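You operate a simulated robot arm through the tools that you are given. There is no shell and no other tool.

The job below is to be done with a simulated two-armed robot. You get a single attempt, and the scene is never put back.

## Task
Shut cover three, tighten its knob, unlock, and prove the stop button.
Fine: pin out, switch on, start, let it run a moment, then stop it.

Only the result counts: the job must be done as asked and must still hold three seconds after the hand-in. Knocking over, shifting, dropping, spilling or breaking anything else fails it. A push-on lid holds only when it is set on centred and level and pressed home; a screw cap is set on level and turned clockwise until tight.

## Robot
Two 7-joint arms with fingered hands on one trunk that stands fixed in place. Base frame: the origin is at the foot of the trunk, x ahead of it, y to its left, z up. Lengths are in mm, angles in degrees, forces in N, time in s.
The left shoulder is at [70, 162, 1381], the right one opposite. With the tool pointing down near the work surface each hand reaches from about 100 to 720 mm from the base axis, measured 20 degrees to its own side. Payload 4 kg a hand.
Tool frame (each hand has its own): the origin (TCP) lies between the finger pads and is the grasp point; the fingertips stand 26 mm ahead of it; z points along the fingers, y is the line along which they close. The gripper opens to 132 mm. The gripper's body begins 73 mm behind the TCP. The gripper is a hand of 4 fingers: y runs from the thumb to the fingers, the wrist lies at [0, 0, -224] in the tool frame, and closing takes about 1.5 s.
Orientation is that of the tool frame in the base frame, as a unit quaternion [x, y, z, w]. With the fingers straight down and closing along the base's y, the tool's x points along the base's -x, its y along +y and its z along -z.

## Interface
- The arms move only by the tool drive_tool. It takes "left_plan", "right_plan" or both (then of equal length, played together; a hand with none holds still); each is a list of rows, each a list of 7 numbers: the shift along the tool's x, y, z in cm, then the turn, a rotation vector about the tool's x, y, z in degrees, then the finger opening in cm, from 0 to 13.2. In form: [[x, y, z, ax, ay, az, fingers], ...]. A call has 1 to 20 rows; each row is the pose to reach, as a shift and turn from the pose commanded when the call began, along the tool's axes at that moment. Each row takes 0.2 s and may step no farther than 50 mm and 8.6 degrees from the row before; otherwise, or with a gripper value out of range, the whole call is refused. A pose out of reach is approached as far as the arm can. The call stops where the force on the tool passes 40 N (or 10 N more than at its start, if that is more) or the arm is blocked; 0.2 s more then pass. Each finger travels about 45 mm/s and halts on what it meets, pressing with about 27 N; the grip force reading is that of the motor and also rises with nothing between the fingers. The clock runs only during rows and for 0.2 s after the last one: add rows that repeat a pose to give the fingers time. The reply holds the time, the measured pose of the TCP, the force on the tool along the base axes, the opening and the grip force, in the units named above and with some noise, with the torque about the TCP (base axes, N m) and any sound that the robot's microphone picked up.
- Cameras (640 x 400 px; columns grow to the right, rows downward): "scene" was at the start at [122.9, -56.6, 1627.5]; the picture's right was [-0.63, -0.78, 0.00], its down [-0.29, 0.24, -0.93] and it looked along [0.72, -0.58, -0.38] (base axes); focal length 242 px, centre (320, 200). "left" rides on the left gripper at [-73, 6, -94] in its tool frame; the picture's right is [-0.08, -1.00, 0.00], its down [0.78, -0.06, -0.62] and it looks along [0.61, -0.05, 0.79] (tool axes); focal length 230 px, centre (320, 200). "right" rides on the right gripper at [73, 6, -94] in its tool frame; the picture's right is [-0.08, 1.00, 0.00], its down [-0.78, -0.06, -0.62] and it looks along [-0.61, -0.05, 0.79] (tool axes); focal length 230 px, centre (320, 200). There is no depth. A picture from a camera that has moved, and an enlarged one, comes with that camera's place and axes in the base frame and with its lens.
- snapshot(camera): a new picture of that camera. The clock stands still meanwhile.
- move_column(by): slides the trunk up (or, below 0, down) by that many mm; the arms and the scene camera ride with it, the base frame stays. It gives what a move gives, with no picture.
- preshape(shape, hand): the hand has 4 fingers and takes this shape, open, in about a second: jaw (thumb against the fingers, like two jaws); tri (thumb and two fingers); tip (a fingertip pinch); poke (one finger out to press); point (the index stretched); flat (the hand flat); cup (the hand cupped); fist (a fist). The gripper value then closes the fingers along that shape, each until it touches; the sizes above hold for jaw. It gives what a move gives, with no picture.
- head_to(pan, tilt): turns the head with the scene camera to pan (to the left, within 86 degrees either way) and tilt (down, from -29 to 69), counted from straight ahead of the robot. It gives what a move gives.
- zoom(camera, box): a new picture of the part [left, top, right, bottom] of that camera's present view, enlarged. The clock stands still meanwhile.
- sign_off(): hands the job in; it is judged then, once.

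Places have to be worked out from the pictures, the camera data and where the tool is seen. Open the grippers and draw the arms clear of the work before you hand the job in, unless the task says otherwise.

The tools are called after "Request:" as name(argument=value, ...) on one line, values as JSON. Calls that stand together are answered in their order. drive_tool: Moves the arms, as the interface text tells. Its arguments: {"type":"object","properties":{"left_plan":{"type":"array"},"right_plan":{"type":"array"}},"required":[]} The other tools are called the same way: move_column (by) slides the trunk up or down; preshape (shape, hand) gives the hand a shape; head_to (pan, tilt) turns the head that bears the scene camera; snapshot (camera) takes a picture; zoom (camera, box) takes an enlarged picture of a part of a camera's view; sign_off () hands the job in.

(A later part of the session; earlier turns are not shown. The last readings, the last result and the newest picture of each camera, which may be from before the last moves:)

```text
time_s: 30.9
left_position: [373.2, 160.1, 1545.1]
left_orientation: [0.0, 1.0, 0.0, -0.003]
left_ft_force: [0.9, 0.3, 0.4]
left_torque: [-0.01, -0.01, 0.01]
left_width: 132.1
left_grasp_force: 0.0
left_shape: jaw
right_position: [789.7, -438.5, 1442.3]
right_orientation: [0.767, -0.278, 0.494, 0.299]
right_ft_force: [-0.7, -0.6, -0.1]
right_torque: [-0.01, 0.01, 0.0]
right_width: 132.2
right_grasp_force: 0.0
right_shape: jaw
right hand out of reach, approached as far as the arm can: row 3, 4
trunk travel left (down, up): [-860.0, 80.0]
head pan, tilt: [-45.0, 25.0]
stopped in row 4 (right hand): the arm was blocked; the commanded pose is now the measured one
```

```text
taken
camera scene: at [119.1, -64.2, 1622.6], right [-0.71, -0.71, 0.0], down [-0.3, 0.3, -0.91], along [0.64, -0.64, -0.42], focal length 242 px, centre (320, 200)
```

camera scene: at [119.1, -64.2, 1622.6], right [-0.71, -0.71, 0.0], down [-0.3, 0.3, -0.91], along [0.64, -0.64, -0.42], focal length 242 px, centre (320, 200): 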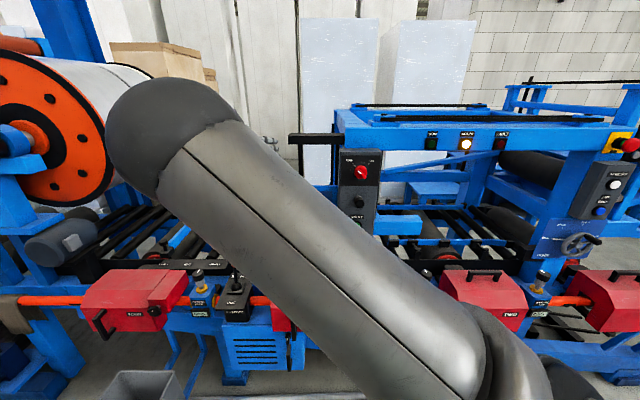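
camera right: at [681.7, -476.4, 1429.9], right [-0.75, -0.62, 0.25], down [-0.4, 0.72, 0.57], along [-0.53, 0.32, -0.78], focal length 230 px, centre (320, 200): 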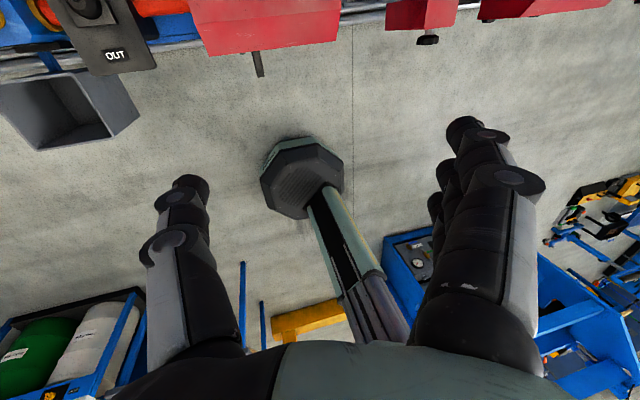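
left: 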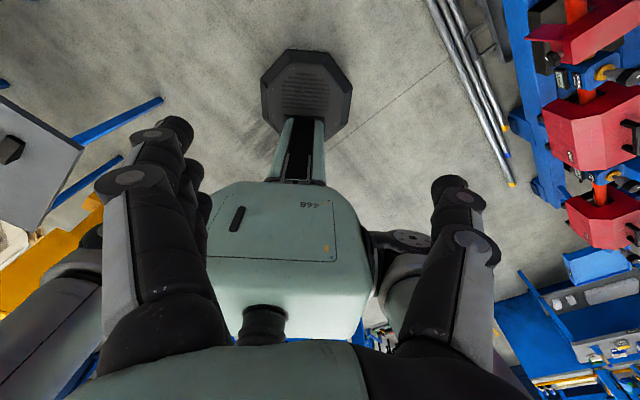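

The elbow has flipped to the upper side, which should suit lowering. I continue gently: back 150 mm and down 60 mm.

Request:
drive_tool(right_plan=[[-2.1, -0.1, -2.4, 0, 0, 0, 13.2], [-4.3, -0.2, -4.8, 0, 0, 0, 13.2], [-6.4, -0.3, -7.2, 0, 0, 0, 13.2], [-8.6, -0.4, -9.6, 0, 0, 0, 13.2], [-10.7, -0.5, -12, 0, 0, 0, 13.2], [-10.7, -0.5, -12, 0, 0, 0, 13.2]])

Request:
snapshot(camera="scene")

Request:
snapshot(camera="left")

```text
time_s: 32.3
left_position: [369.6, 161.6, 1546.8]
left_orientation: [0.0, 1.0, -0.001, -0.003]
left_ft_force: [0.2, 0.5, -0.6]
left_torque: [0.0, 0.0, -0.05]
left_width: 132.0
left_grasp_force: 0.2
left_shape: jaw
right_position: [761.5, -454.6, 1399.8]
right_orientation: [0.768, -0.292, 0.487, 0.297]
right_ft_force: [0.1, -0.4, 0.4]
right_torque: [-0.02, 0.02, 0.02]
right_width: 131.9
right_grasp_force: 0.1
right_shape: jaw
right hand out of reach, approached as far as the arm can: row 1, 2, 3, 4, 5, 6
trunk travel left (down, up): [-860.0, 80.0]
head pan, tilt: [-45.0, 25.0]
```

```text
taken
camera scene: at [115.6, -62.8, 1622.9], right [-0.71, -0.71, 0.0], down [-0.3, 0.3, -0.91], along [0.64, -0.64, -0.42], focal length 242 px, centre (320, 200)
```

scene: 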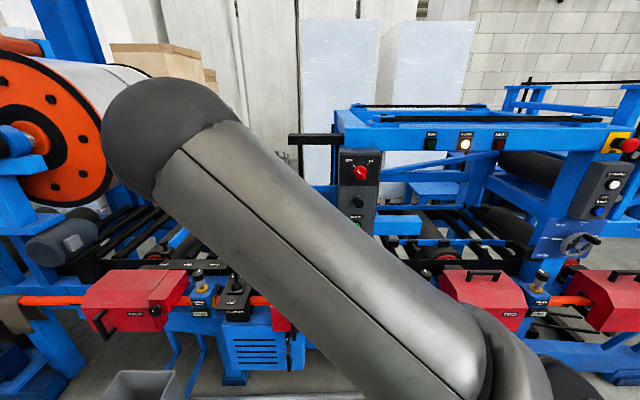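

```text
taken
camera left: at [444.0, 167.5, 1640.0], right [0.08, -1.0, 0.0], down [-0.78, -0.06, 0.62], along [-0.62, -0.05, -0.78], focal length 230 px, centre (320, 200)
```

left: 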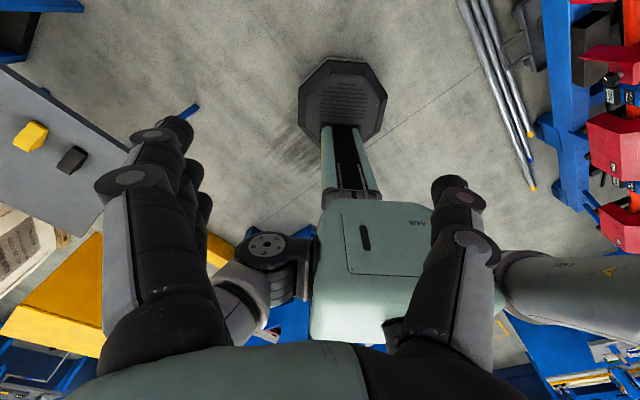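

Still limited. I test going straight up 160 mm, then back, to find directions in which this posture is free.

Request:
drive_tool(right_plan=[[3.68, 0.69, -1.4, 0, 0, 0, 13.2], [7.4, 1.4, -2.8, 0, 0, 0, 13.2], [11, 2.1, -4.2, 0, 0, 0, 13.2], [14.7, 2.75, -5.6, 0, 0, 0, 13.2], [13.3, 3, -9.3, 0, 0, 0, 13.2], [11.8, 3.2, -13, 0, 0, 0, 13.2], [10.4, 3.5, -16.6, 0, 0, 0, 13.2], [10.4, 3.5, -16.6, 0, 0, 0, 13.2]])

Request:
snapshot(camera="scene")

```text
time_s: 33.6
left_position: [373.1, 163.2, 1546.2]
left_orientation: [0.0, 1.0, -0.001, -0.003]
left_ft_force: [1.0, 0.5, 0.7]
left_torque: [-0.03, 0.0, 0.01]
left_width: 131.9
left_grasp_force: 0.1
left_shape: jaw
right_position: [756.1, -446.5, 1450.3]
right_orientation: [0.806, -0.276, 0.418, 0.316]
right_ft_force: [0.7, 0.0, 0.5]
right_torque: [-0.05, 0.04, -0.02]
right_width: 132.0
right_grasp_force: 0.1
right_shape: jaw
right hand out of reach, approached as far as the arm can: row 5, 6
trunk travel left (down, up): [-860.0, 80.0]
head pan, tilt: [-45.0, 25.0]
stopped in row 6 (right hand): the arm was blocked; the commanded pose is now the measured one
```

```text
taken
camera scene: at [119.5, -62.7, 1622.6], right [-0.71, -0.71, 0.0], down [-0.3, 0.3, -0.91], along [0.64, -0.64, -0.42], focal length 242 px, centre (320, 200)
```

scene: 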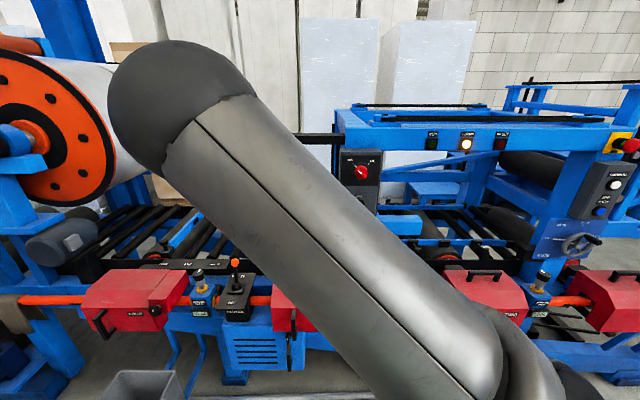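

Going up is free, back is not. I go up 130 mm and then move right along -U, well above the panel, to bring the elbow outward.

Request:
drive_tool(right_plan=[[3.7, 1.2, -2, 0, 0, 0, 13.2], [7.4, 2.4, -4, 0, 0, 0, 13.2], [11, 3.6, -5.9, 0, 0, 0, 13.2], [10.1, 7.4, -5.2, 0, 0, 0, 13.2], [9.2, 11.3, -4.5, 0, 0, 0, 13.2], [8.3, 15.1, -3.9, 0, 0, 0, 13.2], [7.4, 19, -3.2, 0, 0, 0, 13.2], [6.5, 22.8, -2.5, 0, 0, 0, 13.2], [6.5, 22.8, -2.5, 0, 0, 0, 13.2]])

Request:
snapshot(camera="scene")

```text
time_s: 35.6
left_position: [371.5, 161.6, 1546.4]
left_orientation: [0.001, 1.0, 0.0, -0.003]
left_ft_force: [-0.1, 0.4, -0.7]
left_torque: [-0.01, 0.0, 0.0]
left_width: 131.9
left_grasp_force: 0.1
left_shape: jaw
right_position: [613.9, -583.2, 1585.1]
right_orientation: [0.805, -0.272, 0.421, 0.317]
right_ft_force: [0.3, 0.0, -0.2]
right_torque: [-0.01, 0.02, -0.02]
right_width: 131.9
right_grasp_force: 0.0
right_shape: jaw
trunk travel left (down, up): [-860.0, 80.0]
head pan, tilt: [-45.0, 25.0]
```

```text
taken
camera scene: at [117.2, -62.9, 1622.7], right [-0.71, -0.71, 0.0], down [-0.3, 0.3, -0.91], along [0.64, -0.64, -0.42], focal length 242 px, centre (320, 200)
```

scene: 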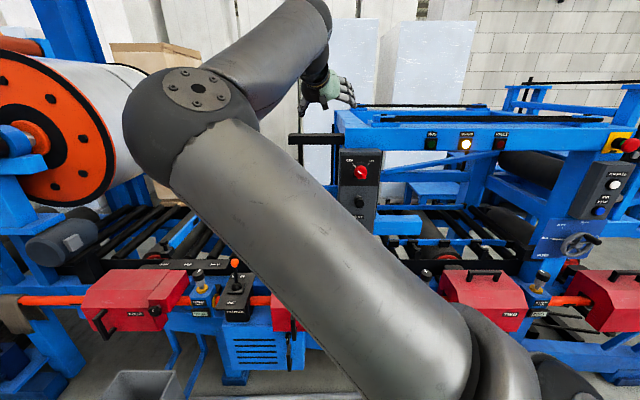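

Fully reachable here with the elbow inboard. Test pulling back 150 mm along -N from here.

Request:
drive_tool(right_plan=[[-1.8, 0.2, -3.3, 0, 0, 0, 13.2], [-3.6, 0.3, -6.6, 0, 0, 0, 13.2], [-5.4, 0.5, -9.9, 0, 0, 0, 13.2], [-7.2, 0.6, -13.1, 0, 0, 0, 13.2], [-7.2, 0.6, -13.1, 0, 0, 0, 13.2]])

Request:
snapshot(camera="scene")

```text
time_s: 36.8
left_position: [371.2, 161.3, 1546.4]
left_orientation: [0.0, 1.0, 0.0, -0.003]
left_ft_force: [0.3, -0.3, 0.0]
left_torque: [-0.01, 0.02, -0.03]
left_width: 132.0
left_grasp_force: 0.1
left_shape: jaw
right_position: [523.4, -517.2, 1588.1]
right_orientation: [0.805, -0.274, 0.42, 0.317]
right_ft_force: [0.7, 0.4, -0.3]
right_torque: [0.01, 0.0, 0.0]
right_width: 132.0
right_grasp_force: 0.0
right_shape: jaw
right hand out of reach, approached as far as the arm can: row 3, 4, 5
trunk travel left (down, up): [-860.0, 80.0]
head pan, tilt: [-45.0, 25.0]
```

```text
taken
camera scene: at [116.7, -63.4, 1622.7], right [-0.71, -0.71, 0.0], down [-0.3, 0.3, -0.91], along [0.64, -0.64, -0.42], focal length 242 px, centre (320, 200)
```

scene: 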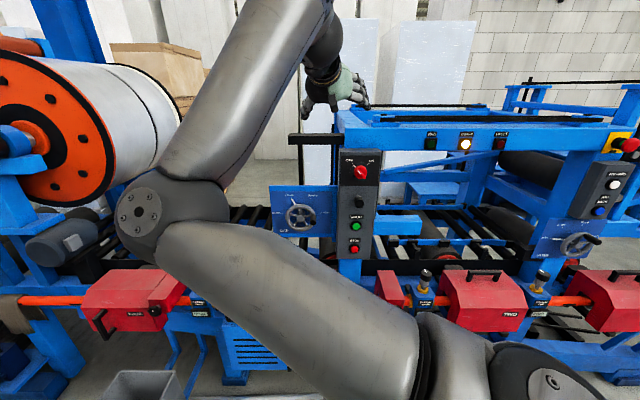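

The elbow swivels down now and the hand is at u≈4, n≈736. I level the fingers, +25° about tool y, keeping the TCP in place.

Request:
drive_tool(right_plan=[[0, 0, 0, 0, 6, 0, 13.2], [0, 0, 0, 0, 12, 0, 13.2], [0, 0, 0, 0, 18, 0, 13.2], [0, 0, 0, 0, 25, 0, 13.2], [0, 0, 0, 0, 25, 0, 13.2]])

Request:
snapshot(camera="scene")

```text
time_s: 38.0
left_position: [369.3, 160.8, 1547.4]
left_orientation: [0.0, 1.0, 0.0, -0.004]
left_ft_force: [0.2, 0.9, 0.0]
left_torque: [-0.02, 0.0, 0.0]
left_width: 132.1
left_grasp_force: 0.1
left_shape: jaw
right_position: [522.1, -516.9, 1589.1]
right_orientation: [0.694, -0.2, 0.585, 0.369]
right_ft_force: [-0.6, -0.3, -0.2]
right_torque: [0.01, -0.01, 0.0]
right_width: 131.8
right_grasp_force: 0.0
right_shape: jaw
trunk travel left (down, up): [-860.0, 80.0]
head pan, tilt: [-45.0, 25.0]
```

```text
taken
camera scene: at [115.8, -63.6, 1622.8], right [-0.71, -0.71, 0.0], down [-0.3, 0.3, -0.91], along [0.64, -0.64, -0.42], focal length 242 px, centre (320, 200)
```

scene: 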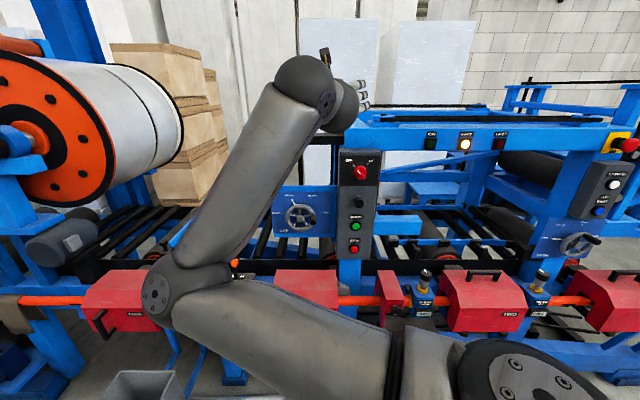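

Reachable with a relaxed elbow-down posture now. I square up the hand, 16° roll plus small trims, and draw back 100 mm.

Request:
drive_tool(right_plan=[[-0.1, 0.1, -2.5, 0.8, 0.6, 4, 13.2], [-0.3, 0.2, -5, 1.7, 1.2, 8, 13.2], [-0.4, 0.3, -7.5, 2.5, 1.9, 12, 13.2], [-0.6, 0.4, -10, 3.4, 2.5, 16, 13.2], [-0.6, 0.4, -10, 3.4, 2.5, 16, 13.2]])

Request:
snapshot(camera="scene")

Request:
snapshot(camera="right")

```text
time_s: 39.2
left_position: [370.6, 162.6, 1547.6]
left_orientation: [0.001, 1.0, -0.001, -0.002]
left_ft_force: [-0.5, -0.6, 0.1]
left_torque: [-0.01, -0.03, 0.02]
left_width: 131.9
left_grasp_force: 0.0
left_shape: jaw
right_position: [495.2, -483.2, 1585.1]
right_orientation: [0.656, -0.269, 0.652, 0.268]
right_ft_force: [-0.5, -0.6, 0.0]
right_torque: [0.01, -0.01, 0.02]
right_width: 131.5
right_grasp_force: 0.1
right_shape: jaw
right hand out of reach, approached as far as the arm can: row 2, 3, 4, 5
trunk travel left (down, up): [-860.0, 80.0]
head pan, tilt: [-45.0, 25.0]
```

```text
taken
camera scene: at [115.2, -63.2, 1622.9], right [-0.71, -0.71, 0.0], down [-0.3, 0.3, -0.91], along [0.64, -0.64, -0.42], focal length 242 px, centre (320, 200)
```

scene: 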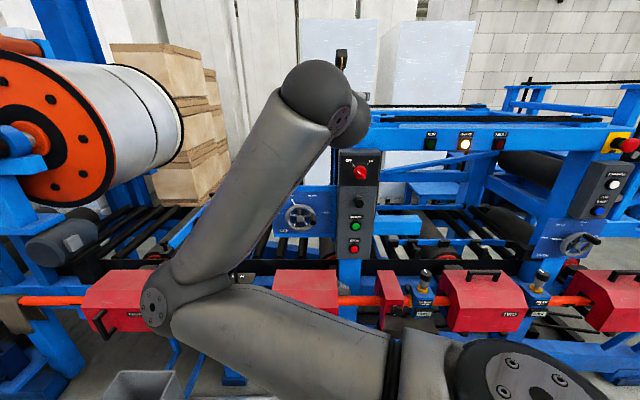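

```text
taken
camera right: at [424.1, -421.2, 1658.9], right [-0.7, -0.71, -0.08], down [-0.4, 0.48, -0.78], along [0.59, -0.52, -0.62], focal length 230 px, centre (320, 200)
```

right: 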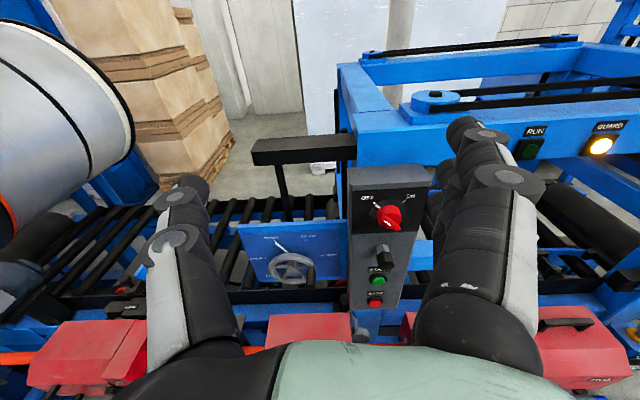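

The orientation is now exactly square: fingers along N, closing line along the shaft, camera on top. I lower the trunk by 500 mm with the hand at n≈692, in front of the machine.

Request:
move_column(by=-500)

Request:
snapshot(camera="scene")

Request:
snapshot(camera="right")

```text
refused: -500 is not a number from -400 to 400
```

```text
taken
camera scene: at [115.2, -63.2, 1622.9], right [-0.71, -0.71, 0.0], down [-0.3, 0.3, -0.91], along [0.64, -0.64, -0.42], focal length 242 px, centre (320, 200)
```

scene: 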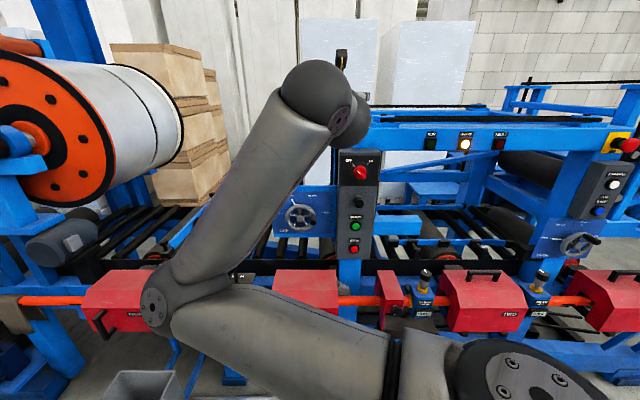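

```text
taken
camera right: at [424.1, -421.2, 1658.9], right [-0.7, -0.71, -0.08], down [-0.4, 0.48, -0.78], along [0.59, -0.52, -0.62], focal length 230 px, centre (320, 200)
```

right: 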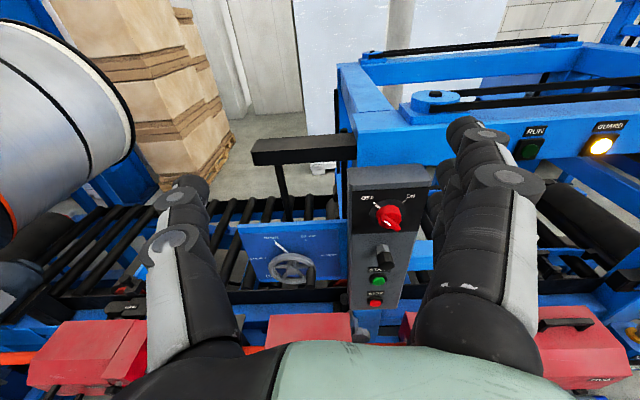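

The limit is 400 mm per move, so I lower by 380 first.

Request:
move_column(by=-380)

Request:
snapshot(camera="scene")

Request:
snapshot(camera="right")

```text
time_s: 42.9
left_position: [370.2, 161.0, 1166.9]
left_orientation: [0.0, 1.0, 0.0, -0.003]
left_ft_force: [1.1, 0.0, 0.5]
left_torque: [0.02, -0.04, 0.04]
left_width: 131.9
left_grasp_force: 0.0
left_shape: jaw
right_position: [493.6, -483.4, 1205.2]
right_orientation: [0.657, -0.268, 0.651, 0.268]
right_ft_force: [0.1, -0.3, -0.1]
right_torque: [0.0, 0.0, 0.0]
right_width: 132.1
right_grasp_force: 0.2
right_shape: jaw
trunk travel left (down, up): [-480.0, 460.0]
head pan, tilt: [-45.0, 25.0]
```

```text
taken
camera scene: at [115.5, -63.6, 1242.9], right [-0.71, -0.71, 0.0], down [-0.3, 0.3, -0.91], along [0.64, -0.64, -0.42], focal length 242 px, centre (320, 200)
```

scene: 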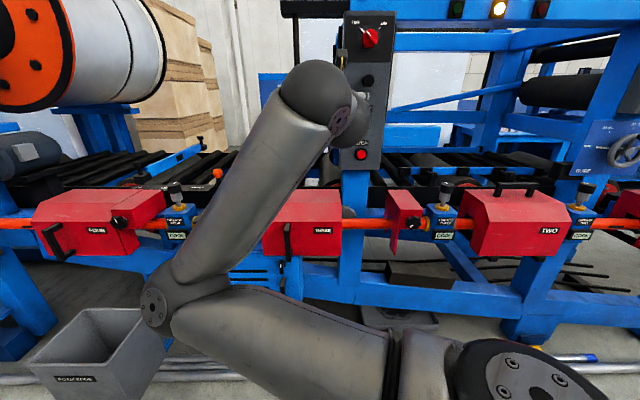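

```text
taken
camera right: at [424.4, -421.7, 1278.7], right [-0.7, -0.71, -0.08], down [-0.4, 0.48, -0.78], along [0.59, -0.52, -0.62], focal length 230 px, centre (320, 200)
```

right: 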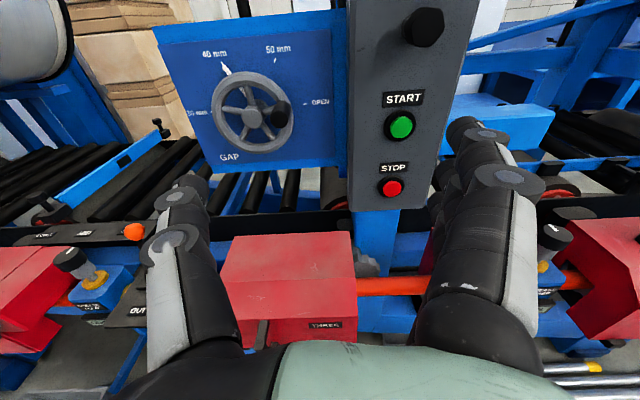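

Great view with both cameras. I zoom in to measure the cover, its handle, the bracket and its knob.

Request:
zoom(camera="scene", box=[250, 170, 450, 295])

Request:
zoom(camera="scene", box=[325, 0, 405, 175])

Request:
zoom(camera="right", box=[330, 0, 490, 220])

Request:
zoom(camera="right", box=[200, 220, 440, 370])

```text
3.20 times, centred on (350, 232) of scene
camera zoom: at [115.5, -63.6, 1242.9], right [-0.71, -0.71, 0.0], down [-0.3, 0.3, -0.91], along [0.64, -0.64, -0.42], focal length 773 px, centre (224, 96)
```

zoom: 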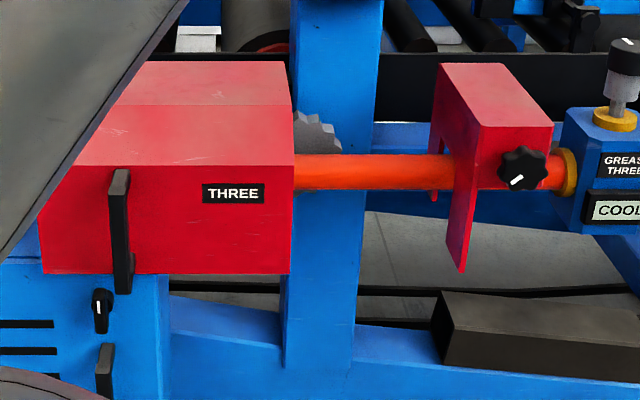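

```text
2.29 times, centred on (365, 88) of scene
camera zoom: at [115.5, -63.6, 1242.9], right [-0.71, -0.71, 0.0], down [-0.3, 0.3, -0.91], along [0.64, -0.64, -0.42], focal length 552 px, centre (217, 457)
```

zoom: 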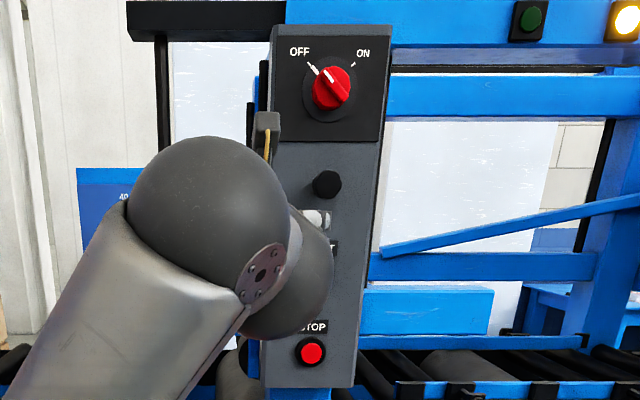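

```text
1.82 times, centred on (410, 110) of right
camera zoom: at [424.4, -421.7, 1278.7], right [-0.7, -0.71, -0.08], down [-0.4, 0.48, -0.78], along [0.59, -0.52, -0.62], focal length 418 px, centre (156, 364)
```

zoom: 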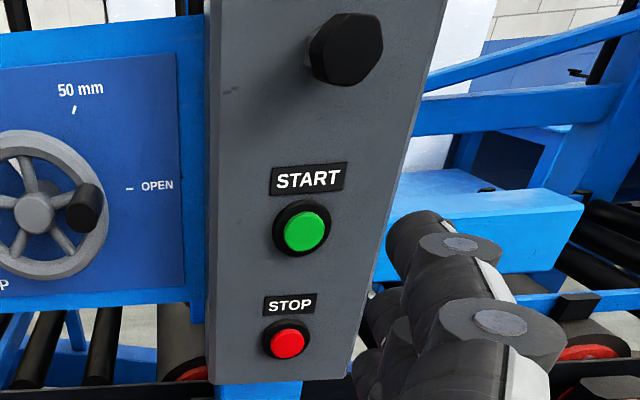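

```text
2.67 times, centred on (320, 295) of right
camera zoom: at [424.4, -421.7, 1278.7], right [-0.7, -0.71, -0.08], down [-0.4, 0.48, -0.78], along [0.59, -0.52, -0.62], focal length 614 px, centre (320, -53)
```

zoom: 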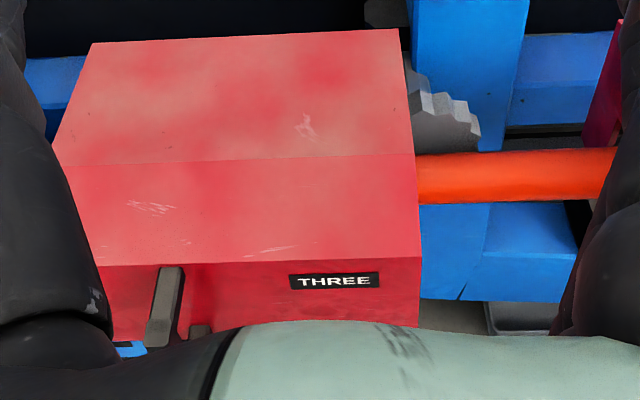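

Measured: cover three's front face is at n≈793, spans u≈-33…230, handle bar at u≈138, n≈754, z 736–847; bracket edge at u≈-205, knob at u≈-250, z≈868. I move the hand left along the shaft to u=138 here first.

Request:
drive_tool(right_plan=[[0, -3.3, 0, 0, 0, 0, 13.2], [0, -6.6, 0, 0, 0, 0, 13.2], [0, -9.9, 0, 0, 0, 0, 13.2], [0, -13.1, 0, 0, 0, 0, 13.2], [0, -13.1, 0, 0, 0, 0, 13.2]])

Request:
snapshot(camera="scene")

```text
time_s: 44.0
left_position: [369.9, 161.0, 1166.9]
left_orientation: [0.0, 1.0, 0.0, -0.003]
left_ft_force: [0.6, 0.2, 0.4]
left_torque: [0.0, -0.01, 0.02]
left_width: 132.0
left_grasp_force: 0.0
left_shape: jaw
right_position: [587.0, -388.9, 1203.1]
right_orientation: [0.657, -0.268, 0.652, 0.267]
right_ft_force: [0.5, 0.6, 0.6]
right_torque: [0.03, 0.01, 0.0]
right_width: 132.1
right_grasp_force: 0.1
right_shape: jaw
trunk travel left (down, up): [-480.0, 460.0]
head pan, tilt: [-45.0, 25.0]
```

```text
taken
camera scene: at [115.2, -63.9, 1242.9], right [-0.71, -0.71, 0.0], down [-0.3, 0.3, -0.91], along [0.64, -0.64, -0.42], focal length 242 px, centre (320, 200)
```

scene: 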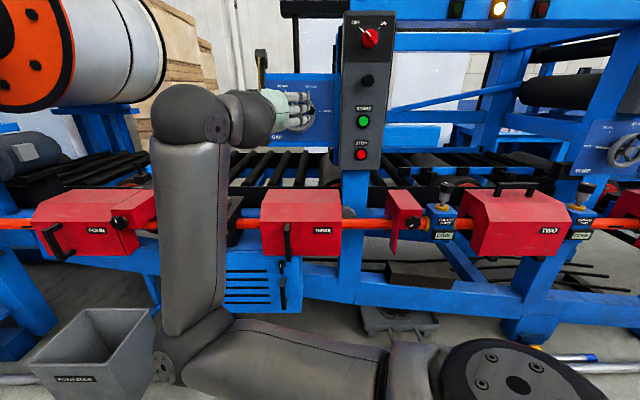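

Everything tracks well now. Hand is at u=140, n=690; I lower the trunk 400 mm so the hand comes down in front of cover three's handle.

Request:
move_column(by=-400)

Request:
snapshot(camera="scene")

Request:
snapshot(camera="right")

```text
time_s: 47.9
left_position: [368.5, 161.6, 766.8]
left_orientation: [0.0, 1.0, 0.0, -0.003]
left_ft_force: [0.0, 0.3, -0.1]
left_torque: [0.0, 0.03, 0.03]
left_width: 132.0
left_grasp_force: 0.2
left_shape: jaw
right_position: [585.7, -389.0, 805.1]
right_orientation: [0.656, -0.269, 0.652, 0.269]
right_ft_force: [0.2, 0.9, 0.9]
right_torque: [0.01, -0.04, -0.05]
right_width: 131.9
right_grasp_force: 0.0
right_shape: jaw
trunk travel left (down, up): [-80.0, 860.0]
head pan, tilt: [-45.0, 25.0]
```

```text
taken
camera scene: at [115.5, -63.6, 842.9], right [-0.71, -0.71, 0.0], down [-0.3, 0.3, -0.91], along [0.64, -0.64, -0.42], focal length 242 px, centre (320, 200)
```

scene: 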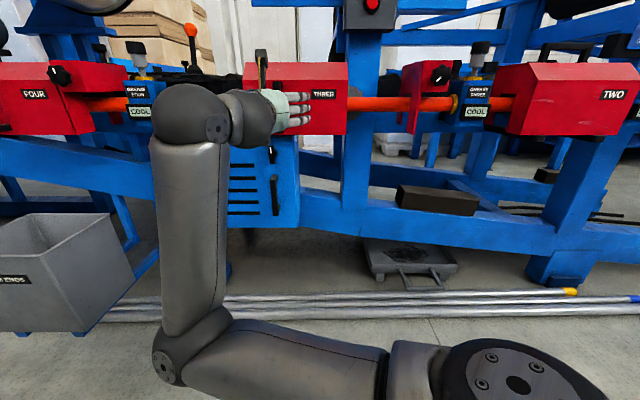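

```text
taken
camera right: at [516.0, -328.7, 878.5], right [-0.7, -0.71, -0.07], down [-0.4, 0.48, -0.78], along [0.59, -0.52, -0.62], focal length 230 px, centre (320, 200)
```

right: 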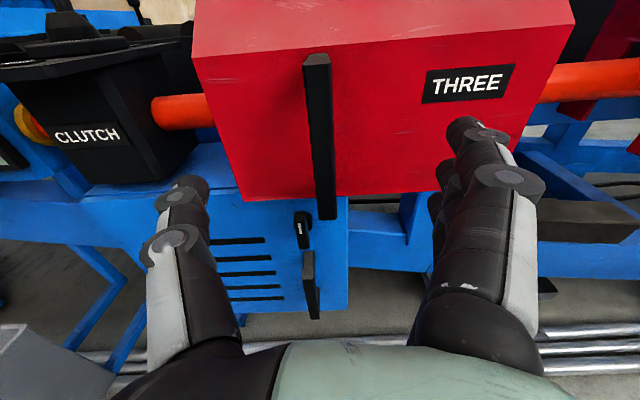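

The handle sits centred between thumb and fingers. I lower 14 mm and advance 60 mm so the bar is at the grasp point.

Request:
drive_tool(right_plan=[[-0.7, 0, 1.5, 0, 0, 0, 13.2], [-1.4, 0, 3, 0, 0, 0, 13.2], [-1.4, 0, 4.5, 0, 0, 0, 13.2], [-1.4, 0, 6, 0, 0, 0, 13.2], [-1.4, 0, 6, 0, 0, 0, 13.2]])

Request:
snapshot(camera="right")

Request:
zoom(camera="scene", box=[220, 40, 380, 160])

```text
time_s: 49.1
left_position: [368.5, 160.6, 766.9]
left_orientation: [0.0, 1.0, -0.001, -0.003]
left_ft_force: [0.1, 0.6, 0.2]
left_torque: [-0.01, 0.01, 0.02]
left_width: 132.0
left_grasp_force: 0.1
left_shape: jaw
right_position: [627.6, -432.3, 790.0]
right_orientation: [0.657, -0.268, 0.652, 0.268]
right_ft_force: [-0.1, -0.3, -0.1]
right_torque: [0.02, 0.01, -0.01]
right_width: 132.1
right_grasp_force: 0.1
right_shape: jaw
trunk travel left (down, up): [-80.0, 860.0]
head pan, tilt: [-45.0, 25.0]
```

```text
taken
camera right: at [558.6, -371.1, 864.4], right [-0.7, -0.71, -0.08], down [-0.4, 0.48, -0.78], along [0.59, -0.52, -0.62], focal length 230 px, centre (320, 200)
```

right: 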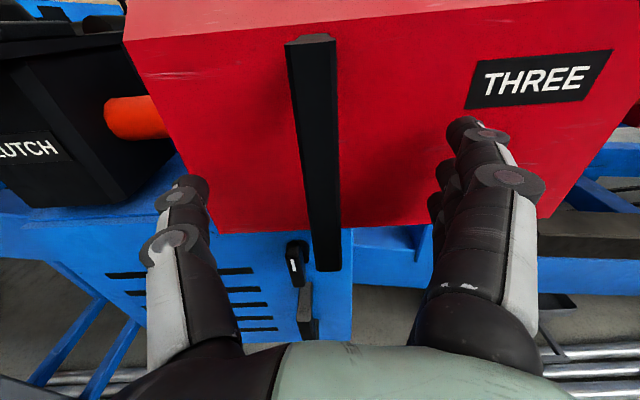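

```text
3.33 times, centred on (300, 100) of scene
camera zoom: at [115.6, -63.6, 842.8], right [-0.71, -0.71, 0.0], down [-0.3, 0.3, -0.91], along [0.64, -0.64, -0.42], focal length 805 px, centre (387, 533)
```

zoom: 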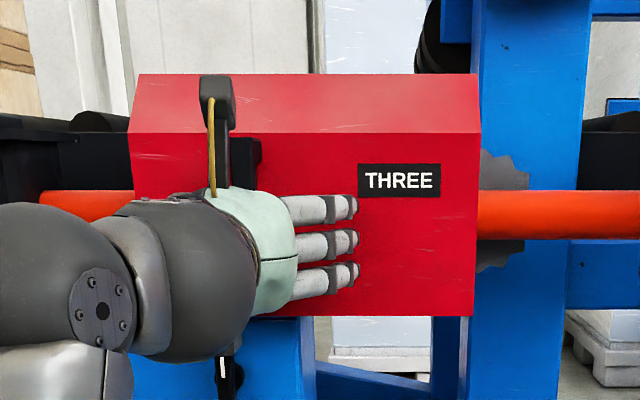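

The bar lies right at the grasp point. I close the hand on the handle.

Request:
drive_tool(right_plan=[[0, 0, 0, 0, 0, 0, 8], [0, 0, 0, 0, 0, 0, 5], [0, 0, 0, 0, 0, 0, 3], [0, 0, 0, 0, 0, 0, 1], [0, 0, 0, 0, 0, 0, 0.5], [0, 0, 0, 0, 0, 0, 0.5], [0, 0, 0, 0, 0, 0, 0.5], [0, 0, 0, 0, 0, 0, 0.5], [0, 0, 0, 0, 0, 0, 0.5], [0, 0, 0, 0, 0, 0, 0.5]])

Request:
snapshot(camera="right")

```text
time_s: 51.3
left_position: [369.9, 161.5, 767.2]
left_orientation: [0.0, 1.0, 0.0, -0.003]
left_ft_force: [0.2, -0.1, -0.4]
left_torque: [-0.03, 0.01, 0.02]
left_width: 131.7
left_grasp_force: 0.1
left_shape: jaw
right_position: [627.4, -431.3, 789.1]
right_orientation: [0.658, -0.269, 0.651, 0.268]
right_ft_force: [0.2, -0.3, 0.4]
right_torque: [-0.02, -0.04, 0.01]
right_width: 5.3
right_grasp_force: 0.0
right_shape: jaw
trunk travel left (down, up): [-80.0, 860.0]
head pan, tilt: [-45.0, 25.0]
```

```text
taken
camera right: at [558.5, -370.9, 864.4], right [-0.7, -0.71, -0.07], down [-0.4, 0.48, -0.78], along [0.59, -0.52, -0.62], focal length 230 px, centre (320, 200)
```

right: 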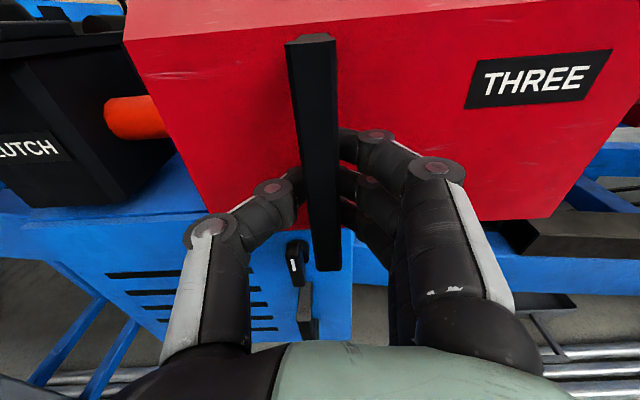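

The fingers closed around behind the bar, so the handle is hooked inside the hand. I pull along the shaft toward the bracket, 60 mm first.

Request:
drive_tool(right_plan=[[0, 1, 0, 0, 0, 0, 0.5], [0, 2, 0, 0, 0, 0, 0.5], [0, 3, 0, 0, 0, 0, 0.5], [0, 4, 0, 0, 0, 0, 0.5], [0, 5, 0, 0, 0, 0, 0.5], [0, 6, 0, 0, 0, 0, 0.5]])

Request:
snapshot(camera="right")

Request:
snapshot(camera="scene")

```text
time_s: 52.7
left_position: [368.7, 161.8, 767.4]
left_orientation: [0.0, 1.0, 0.0, -0.003]
left_ft_force: [0.1, -0.9, -0.6]
left_torque: [-0.02, 0.0, 0.03]
left_width: 131.8
left_grasp_force: 0.1
left_shape: jaw
right_position: [585.2, -476.3, 790.2]
right_orientation: [0.657, -0.27, 0.65, 0.269]
right_ft_force: [0.4, -0.2, 0.0]
right_torque: [-0.01, 0.01, 0.02]
right_width: 5.3
right_grasp_force: 0.1
right_shape: jaw
trunk travel left (down, up): [-80.0, 860.0]
head pan, tilt: [-45.0, 25.0]
```

```text
taken
camera right: at [516.2, -414.6, 863.9], right [-0.7, -0.71, -0.08], down [-0.4, 0.48, -0.78], along [0.59, -0.52, -0.62], focal length 230 px, centre (320, 200)
```

right: 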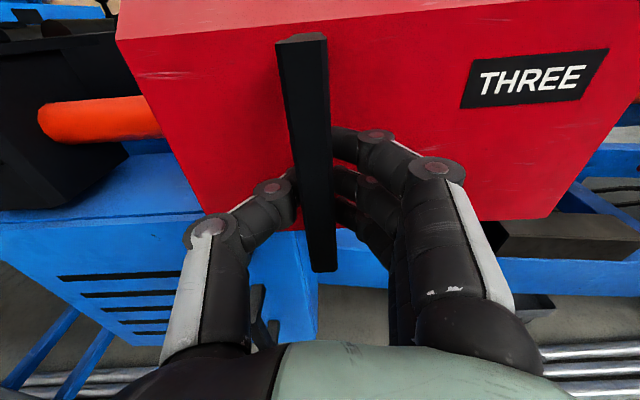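

```text
taken
camera scene: at [115.5, -63.7, 842.8], right [-0.71, -0.71, 0.0], down [-0.3, 0.3, -0.91], along [0.64, -0.64, -0.42], focal length 242 px, centre (320, 200)
```

scene: 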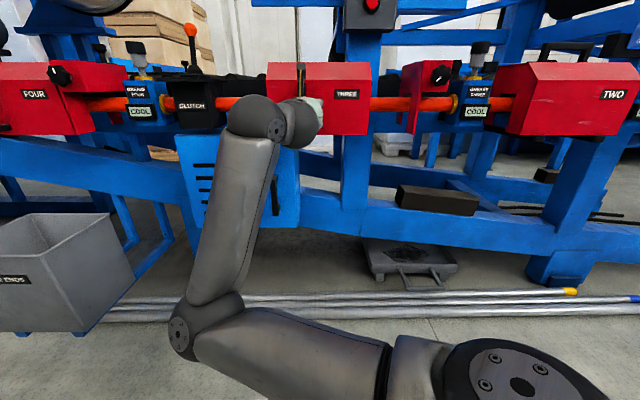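

The cover slides freely. I continue another 140 mm at gentle pace; the call stops by itself on contact.

Request:
drive_tool(right_plan=[[0, 1, 0, 0, 0, 0, 0.5], [0, 2, 0, 0, 0, 0, 0.5], [0, 3, 0, 0, 0, 0, 0.5], [0, 4, 0, 0, 0, 0, 0.5], [0, 5, 0, 0, 0, 0, 0.5], [0, 6, 0, 0, 0, 0, 0.5], [0, 7, 0, 0, 0, 0, 0.5], [0, 8, 0, 0, 0, 0, 0.5], [0, 9, 0, 0, 0, 0, 0.5], [0, 9.7, 0, 0, 0, 0, 0.5], [0, 10.4, 0, 0, 0, 0, 0.5], [0, 11, 0, 0, 0, 0, 0.5], [0, 11.6, 0, 0, 0, 0, 0.5], [0, 12.2, 0, 0, 0, 0, 0.5], [0, 12.8, 0, 0, 0, 0, 0.5], [0, 13.4, 0, 0, 0, 0, 0.5], [0, 14, 0, 0, 0, 0, 0.5]])

Request:
snapshot(camera="right")

Request:
snapshot(camera="scene")

```text
time_s: 56.3
left_position: [370.6, 163.5, 765.2]
left_orientation: [0.0, 1.0, -0.002, -0.003]
left_ft_force: [-0.2, 0.5, -0.4]
left_torque: [-0.01, 0.03, -0.02]
left_width: 131.7
left_grasp_force: 0.1
left_shape: jaw
right_position: [488.9, -571.5, 790.0]
right_orientation: [0.657, -0.267, 0.652, 0.268]
right_ft_force: [9.5, 22.0, -2.1]
right_torque: [-0.04, 0.08, 0.31]
right_width: 11.6
right_grasp_force: 0.1
right_shape: jaw
trunk travel left (down, up): [-80.0, 860.0]
head pan, tilt: [-45.0, 25.0]
```

```text
taken
camera right: at [419.9, -510.7, 864.8], right [-0.7, -0.71, -0.07], down [-0.4, 0.48, -0.78], along [0.59, -0.52, -0.62], focal length 230 px, centre (320, 200)
```

right: 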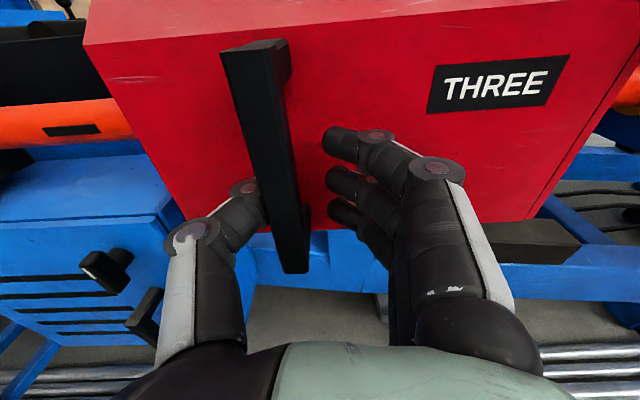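

```text
taken
camera scene: at [116.6, -61.4, 842.8], right [-0.71, -0.71, 0.0], down [-0.3, 0.3, -0.91], along [0.64, -0.64, -0.42], focal length 242 px, centre (320, 200)
```

scene: 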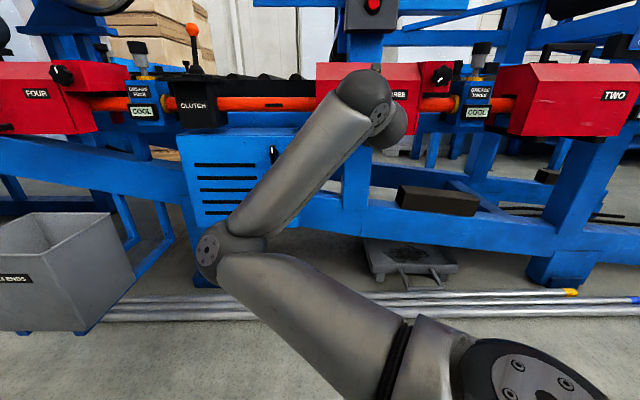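

Reaction of ~22 N: the cover has met the bracket. I check the seam closely.

Request:
zoom(camera="scene", box=[300, 40, 500, 165])

Request:
zoom(camera="right", box=[440, 0, 640, 240])

Request:
zoom(camera="scene", box=[0, 40, 140, 140])

```text
3.20 times, centred on (400, 102) of scene
camera zoom: at [116.6, -61.4, 842.8], right [-0.71, -0.71, 0.0], down [-0.3, 0.3, -0.91], along [0.64, -0.64, -0.42], focal length 773 px, centre (64, 512)
```

zoom: 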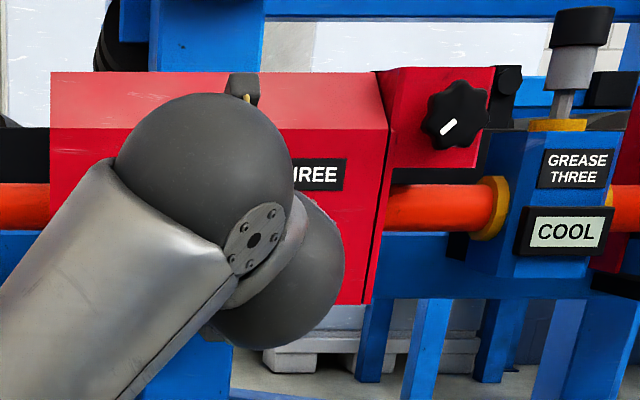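

```text
1.67 times, centred on (540, 120) of right
camera zoom: at [419.9, -510.7, 864.8], right [-0.7, -0.71, -0.07], down [-0.4, 0.48, -0.78], along [0.59, -0.52, -0.62], focal length 384 px, centre (-47, 333)
```

zoom: 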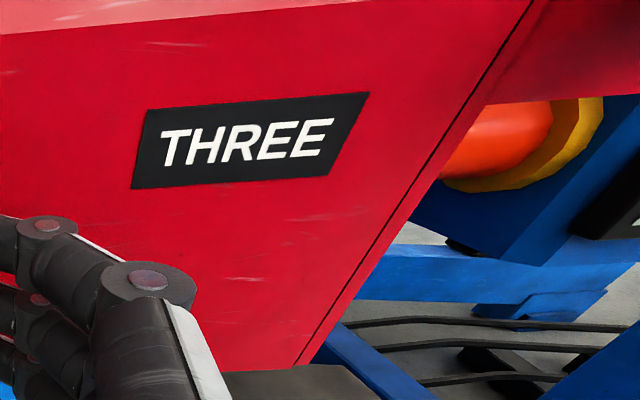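

```text
4.00 times, centred on (70, 90) of scene
camera zoom: at [116.6, -61.4, 842.8], right [-0.71, -0.71, 0.0], down [-0.3, 0.3, -0.91], along [0.64, -0.64, -0.42], focal length 966 px, centre (1320, 640)
```

zoom: 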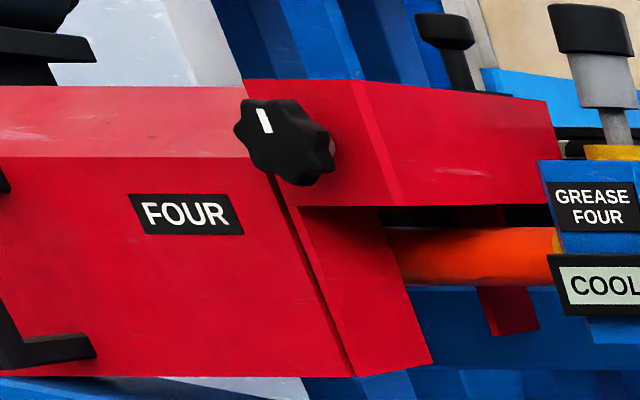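

Seam looks like cover four's closed seam. I press a bit further to be sure it is home, then see.

Request:
drive_tool(right_plan=[[0, 0.4, 0, 0, 0, 0, 0.5], [0, 0.8, 0, 0, 0, 0, 0.5], [0, 1.2, 0, 0, 0, 0, 0.5], [0, 1.2, 0, 0, 0, 0, 0.5]])

Request:
zoom(camera="scene", box=[300, 40, 500, 165])

```text
time_s: 57.3
left_position: [370.6, 163.6, 765.3]
left_orientation: [0.0, 1.0, -0.002, -0.003]
left_ft_force: [0.0, 1.1, 0.2]
left_torque: [0.0, 0.0, -0.01]
left_width: 132.0
left_grasp_force: 0.0
left_shape: jaw
right_position: [481.9, -579.8, 789.7]
right_orientation: [0.658, -0.266, 0.651, 0.267]
right_ft_force: [14.2, 35.5, -5.2]
right_torque: [-0.13, 0.13, 0.6]
right_width: 43.3
right_grasp_force: 0.0
right_shape: jaw
trunk travel left (down, up): [-80.0, 860.0]
head pan, tilt: [-45.0, 25.0]
```

```text
3.20 times, centred on (400, 102) of scene
camera zoom: at [117.2, -60.7, 842.8], right [-0.71, -0.71, 0.0], down [-0.3, 0.3, -0.91], along [0.64, -0.64, -0.42], focal length 773 px, centre (64, 512)
```

zoom: 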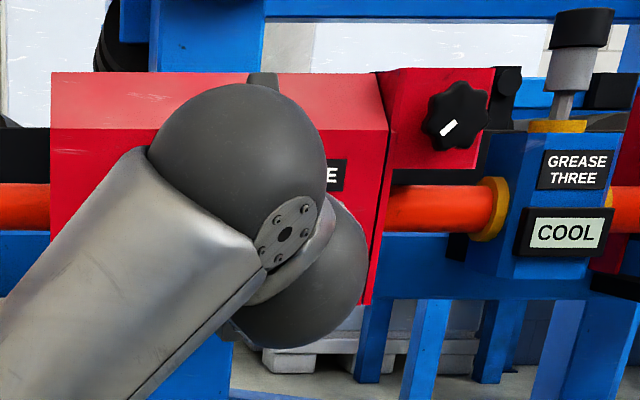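

The cover is fully home, since its far edge no longer moves. I relax the push, open the hand and withdraw.

Request:
drive_tool(right_plan=[[0, -0.8, 0, 0, 0, 0, 2], [0, -1.6, 0, 0, 0, 0, 4], [0, -2, 0, 0, 0, 0, 7], [0, -2, 0, 0, 0, 0, 10], [0, -2, 0, 0, 0, 0, 13.2], [0, -2, 0, 0, 0, 0, 13.2], [0, -2, 0, 0, 0, 0, 13.2], [0, -2, 0, 0, 0, 0, 13.2], [0, -2, 0, 0, 0, 0, 13.2]])

Request:
snapshot(camera="right")

```text
time_s: 59.3
left_position: [370.0, 161.6, 766.9]
left_orientation: [0.0, 1.0, 0.0, -0.003]
left_ft_force: [0.3, 0.4, -0.8]
left_torque: [0.01, 0.01, -0.01]
left_width: 131.9
left_grasp_force: 0.1
left_shape: jaw
right_position: [494.3, -568.8, 790.3]
right_orientation: [0.657, -0.269, 0.651, 0.269]
right_ft_force: [-0.5, 0.6, -0.4]
right_torque: [0.02, -0.02, 0.03]
right_width: 131.6
right_grasp_force: 0.1
right_shape: jaw
trunk travel left (down, up): [-80.0, 860.0]
head pan, tilt: [-45.0, 25.0]
```

```text
taken
camera right: at [423.6, -507.4, 864.5], right [-0.7, -0.71, -0.07], down [-0.4, 0.48, -0.78], along [0.59, -0.52, -0.62], focal length 230 px, centre (320, 200)
```

right: 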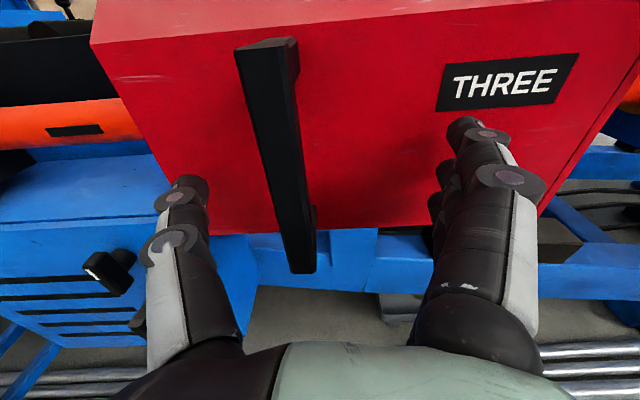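

Now I withdraw 62 mm, then move right and up to stand in front of the knob at u≈-251, z≈867.

Request:
drive_tool(right_plan=[[0, 0, -3.1, 0, 0, 0, 13.2], [0, 0, -6.2, 0, 0, 0, 13.2], [1.3, 3.3, -6.5, 0, 0, 0, 13.2], [2.6, 6.6, -6.5, 0, 0, 0, 12], [3.9, 9.9, -6.5, 0, 0, 0, 11], [5.2, 13.2, -6.5, 0, 0, 0, 10], [6.5, 16.5, -6.5, 0, 0, 0, 9], [7.7, 19.8, -6.5, 0, 0, 0, 8], [7.7, 19.8, -6.5, 0, 0, 0, 8]])

Request:
snapshot(camera="right")

Request:
snapshot(camera="scene")

```text
time_s: 61.3
left_position: [369.6, 161.0, 766.5]
left_orientation: [0.0, 1.0, 0.001, -0.003]
left_ft_force: [-0.5, -0.9, 0.1]
left_torque: [0.02, -0.01, 0.0]
left_width: 132.1
left_grasp_force: 0.1
left_shape: jaw
right_position: [308.2, -665.5, 868.3]
right_orientation: [0.657, -0.269, 0.652, 0.268]
right_ft_force: [0.3, -0.2, 0.1]
right_torque: [0.01, -0.01, -0.02]
right_width: 80.7
right_grasp_force: 0.2
right_shape: jaw
trunk travel left (down, up): [-80.0, 860.0]
head pan, tilt: [-45.0, 25.0]
```

```text
taken
camera right: at [238.3, -603.8, 942.1], right [-0.7, -0.71, -0.08], down [-0.4, 0.48, -0.78], along [0.59, -0.52, -0.62], focal length 230 px, centre (320, 200)
```

right: 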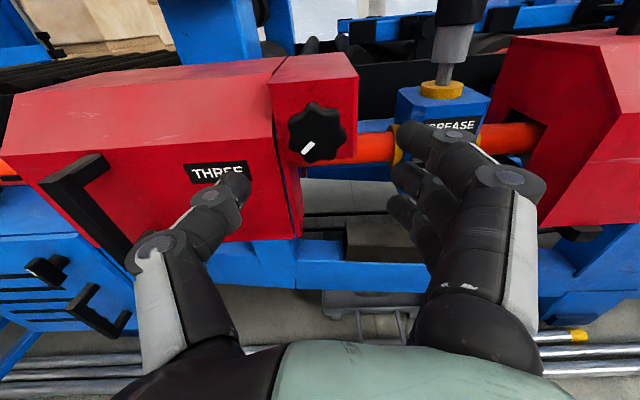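

```text
taken
camera scene: at [115.4, -63.7, 842.8], right [-0.71, -0.71, 0.0], down [-0.3, 0.3, -0.91], along [0.64, -0.64, -0.42], focal length 242 px, centre (320, 200)
```

scene: 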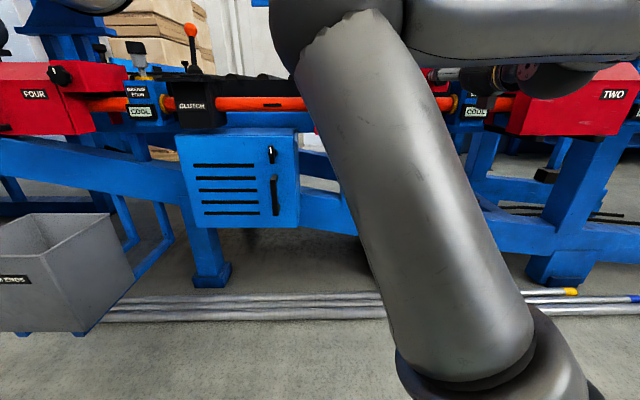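

The knob appears nearly centred ahead of the hand. Zoom to measure it.

Request:
zoom(camera="right", box=[240, 60, 440, 200])

```text
2.86 times, centred on (340, 130) of right
camera zoom: at [238.3, -603.8, 942.1], right [-0.7, -0.71, -0.08], down [-0.4, 0.48, -0.78], along [0.59, -0.52, -0.62], focal length 657 px, centre (263, 400)
```

zoom: 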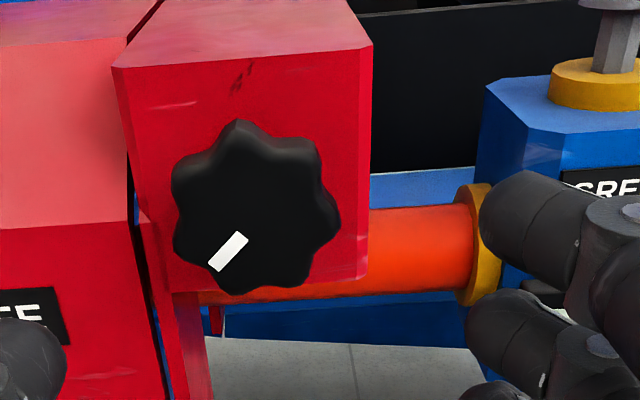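

Knob centre is 2 mm left and 2.6 mm above my axis, about 47 mm across. I centre on it and pre-rotate the hand -60° so there is room to turn clockwise.

Request:
drive_tool(right_plan=[[0.1, -0.1, 0, 0, 0, -8, 8], [0.22, -0.2, 0, 0, 0, -16, 8], [0.22, -0.2, 0, 0, 0, -24, 8], [0.22, -0.2, 0, 0, 0, -32, 8], [0.22, -0.2, 0, 0, 0, -40, 8], [0.22, -0.2, 0, 0, 0, -48, 8], [0.22, -0.2, 0, 0, 0, -56, 8], [0.22, -0.2, 0, 0, 0, -60, 8], [0.22, -0.2, 0, 0, 0, -60, 8]])

Request:
snapshot(camera="right")

```text
time_s: 63.3
left_position: [370.5, 161.1, 766.0]
left_orientation: [-0.001, 1.0, 0.0, -0.003]
left_ft_force: [-0.6, -0.7, 0.1]
left_torque: [0.01, 0.0, 0.01]
left_width: 131.9
left_grasp_force: 0.1
left_shape: jaw
right_position: [308.7, -662.6, 869.9]
right_orientation: [0.703, 0.095, 0.43, 0.558]
right_ft_force: [0.0, 0.2, 0.7]
right_torque: [0.0, -0.01, 0.0]
right_width: 80.3
right_grasp_force: 0.0
right_shape: jaw
trunk travel left (down, up): [-80.0, 860.0]
head pan, tilt: [-45.0, 25.0]
```

```text
taken
camera right: at [286.5, -554.1, 912.7], right [-0.39, -0.4, 0.83], down [-0.9, -0.03, -0.44], along [0.2, -0.91, -0.35], focal length 230 px, centre (320, 200)
```

right: 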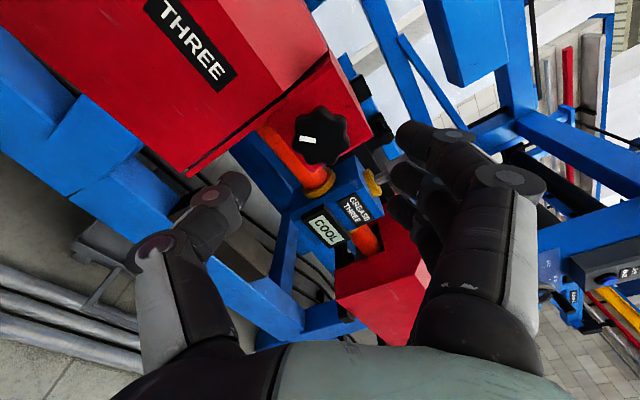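

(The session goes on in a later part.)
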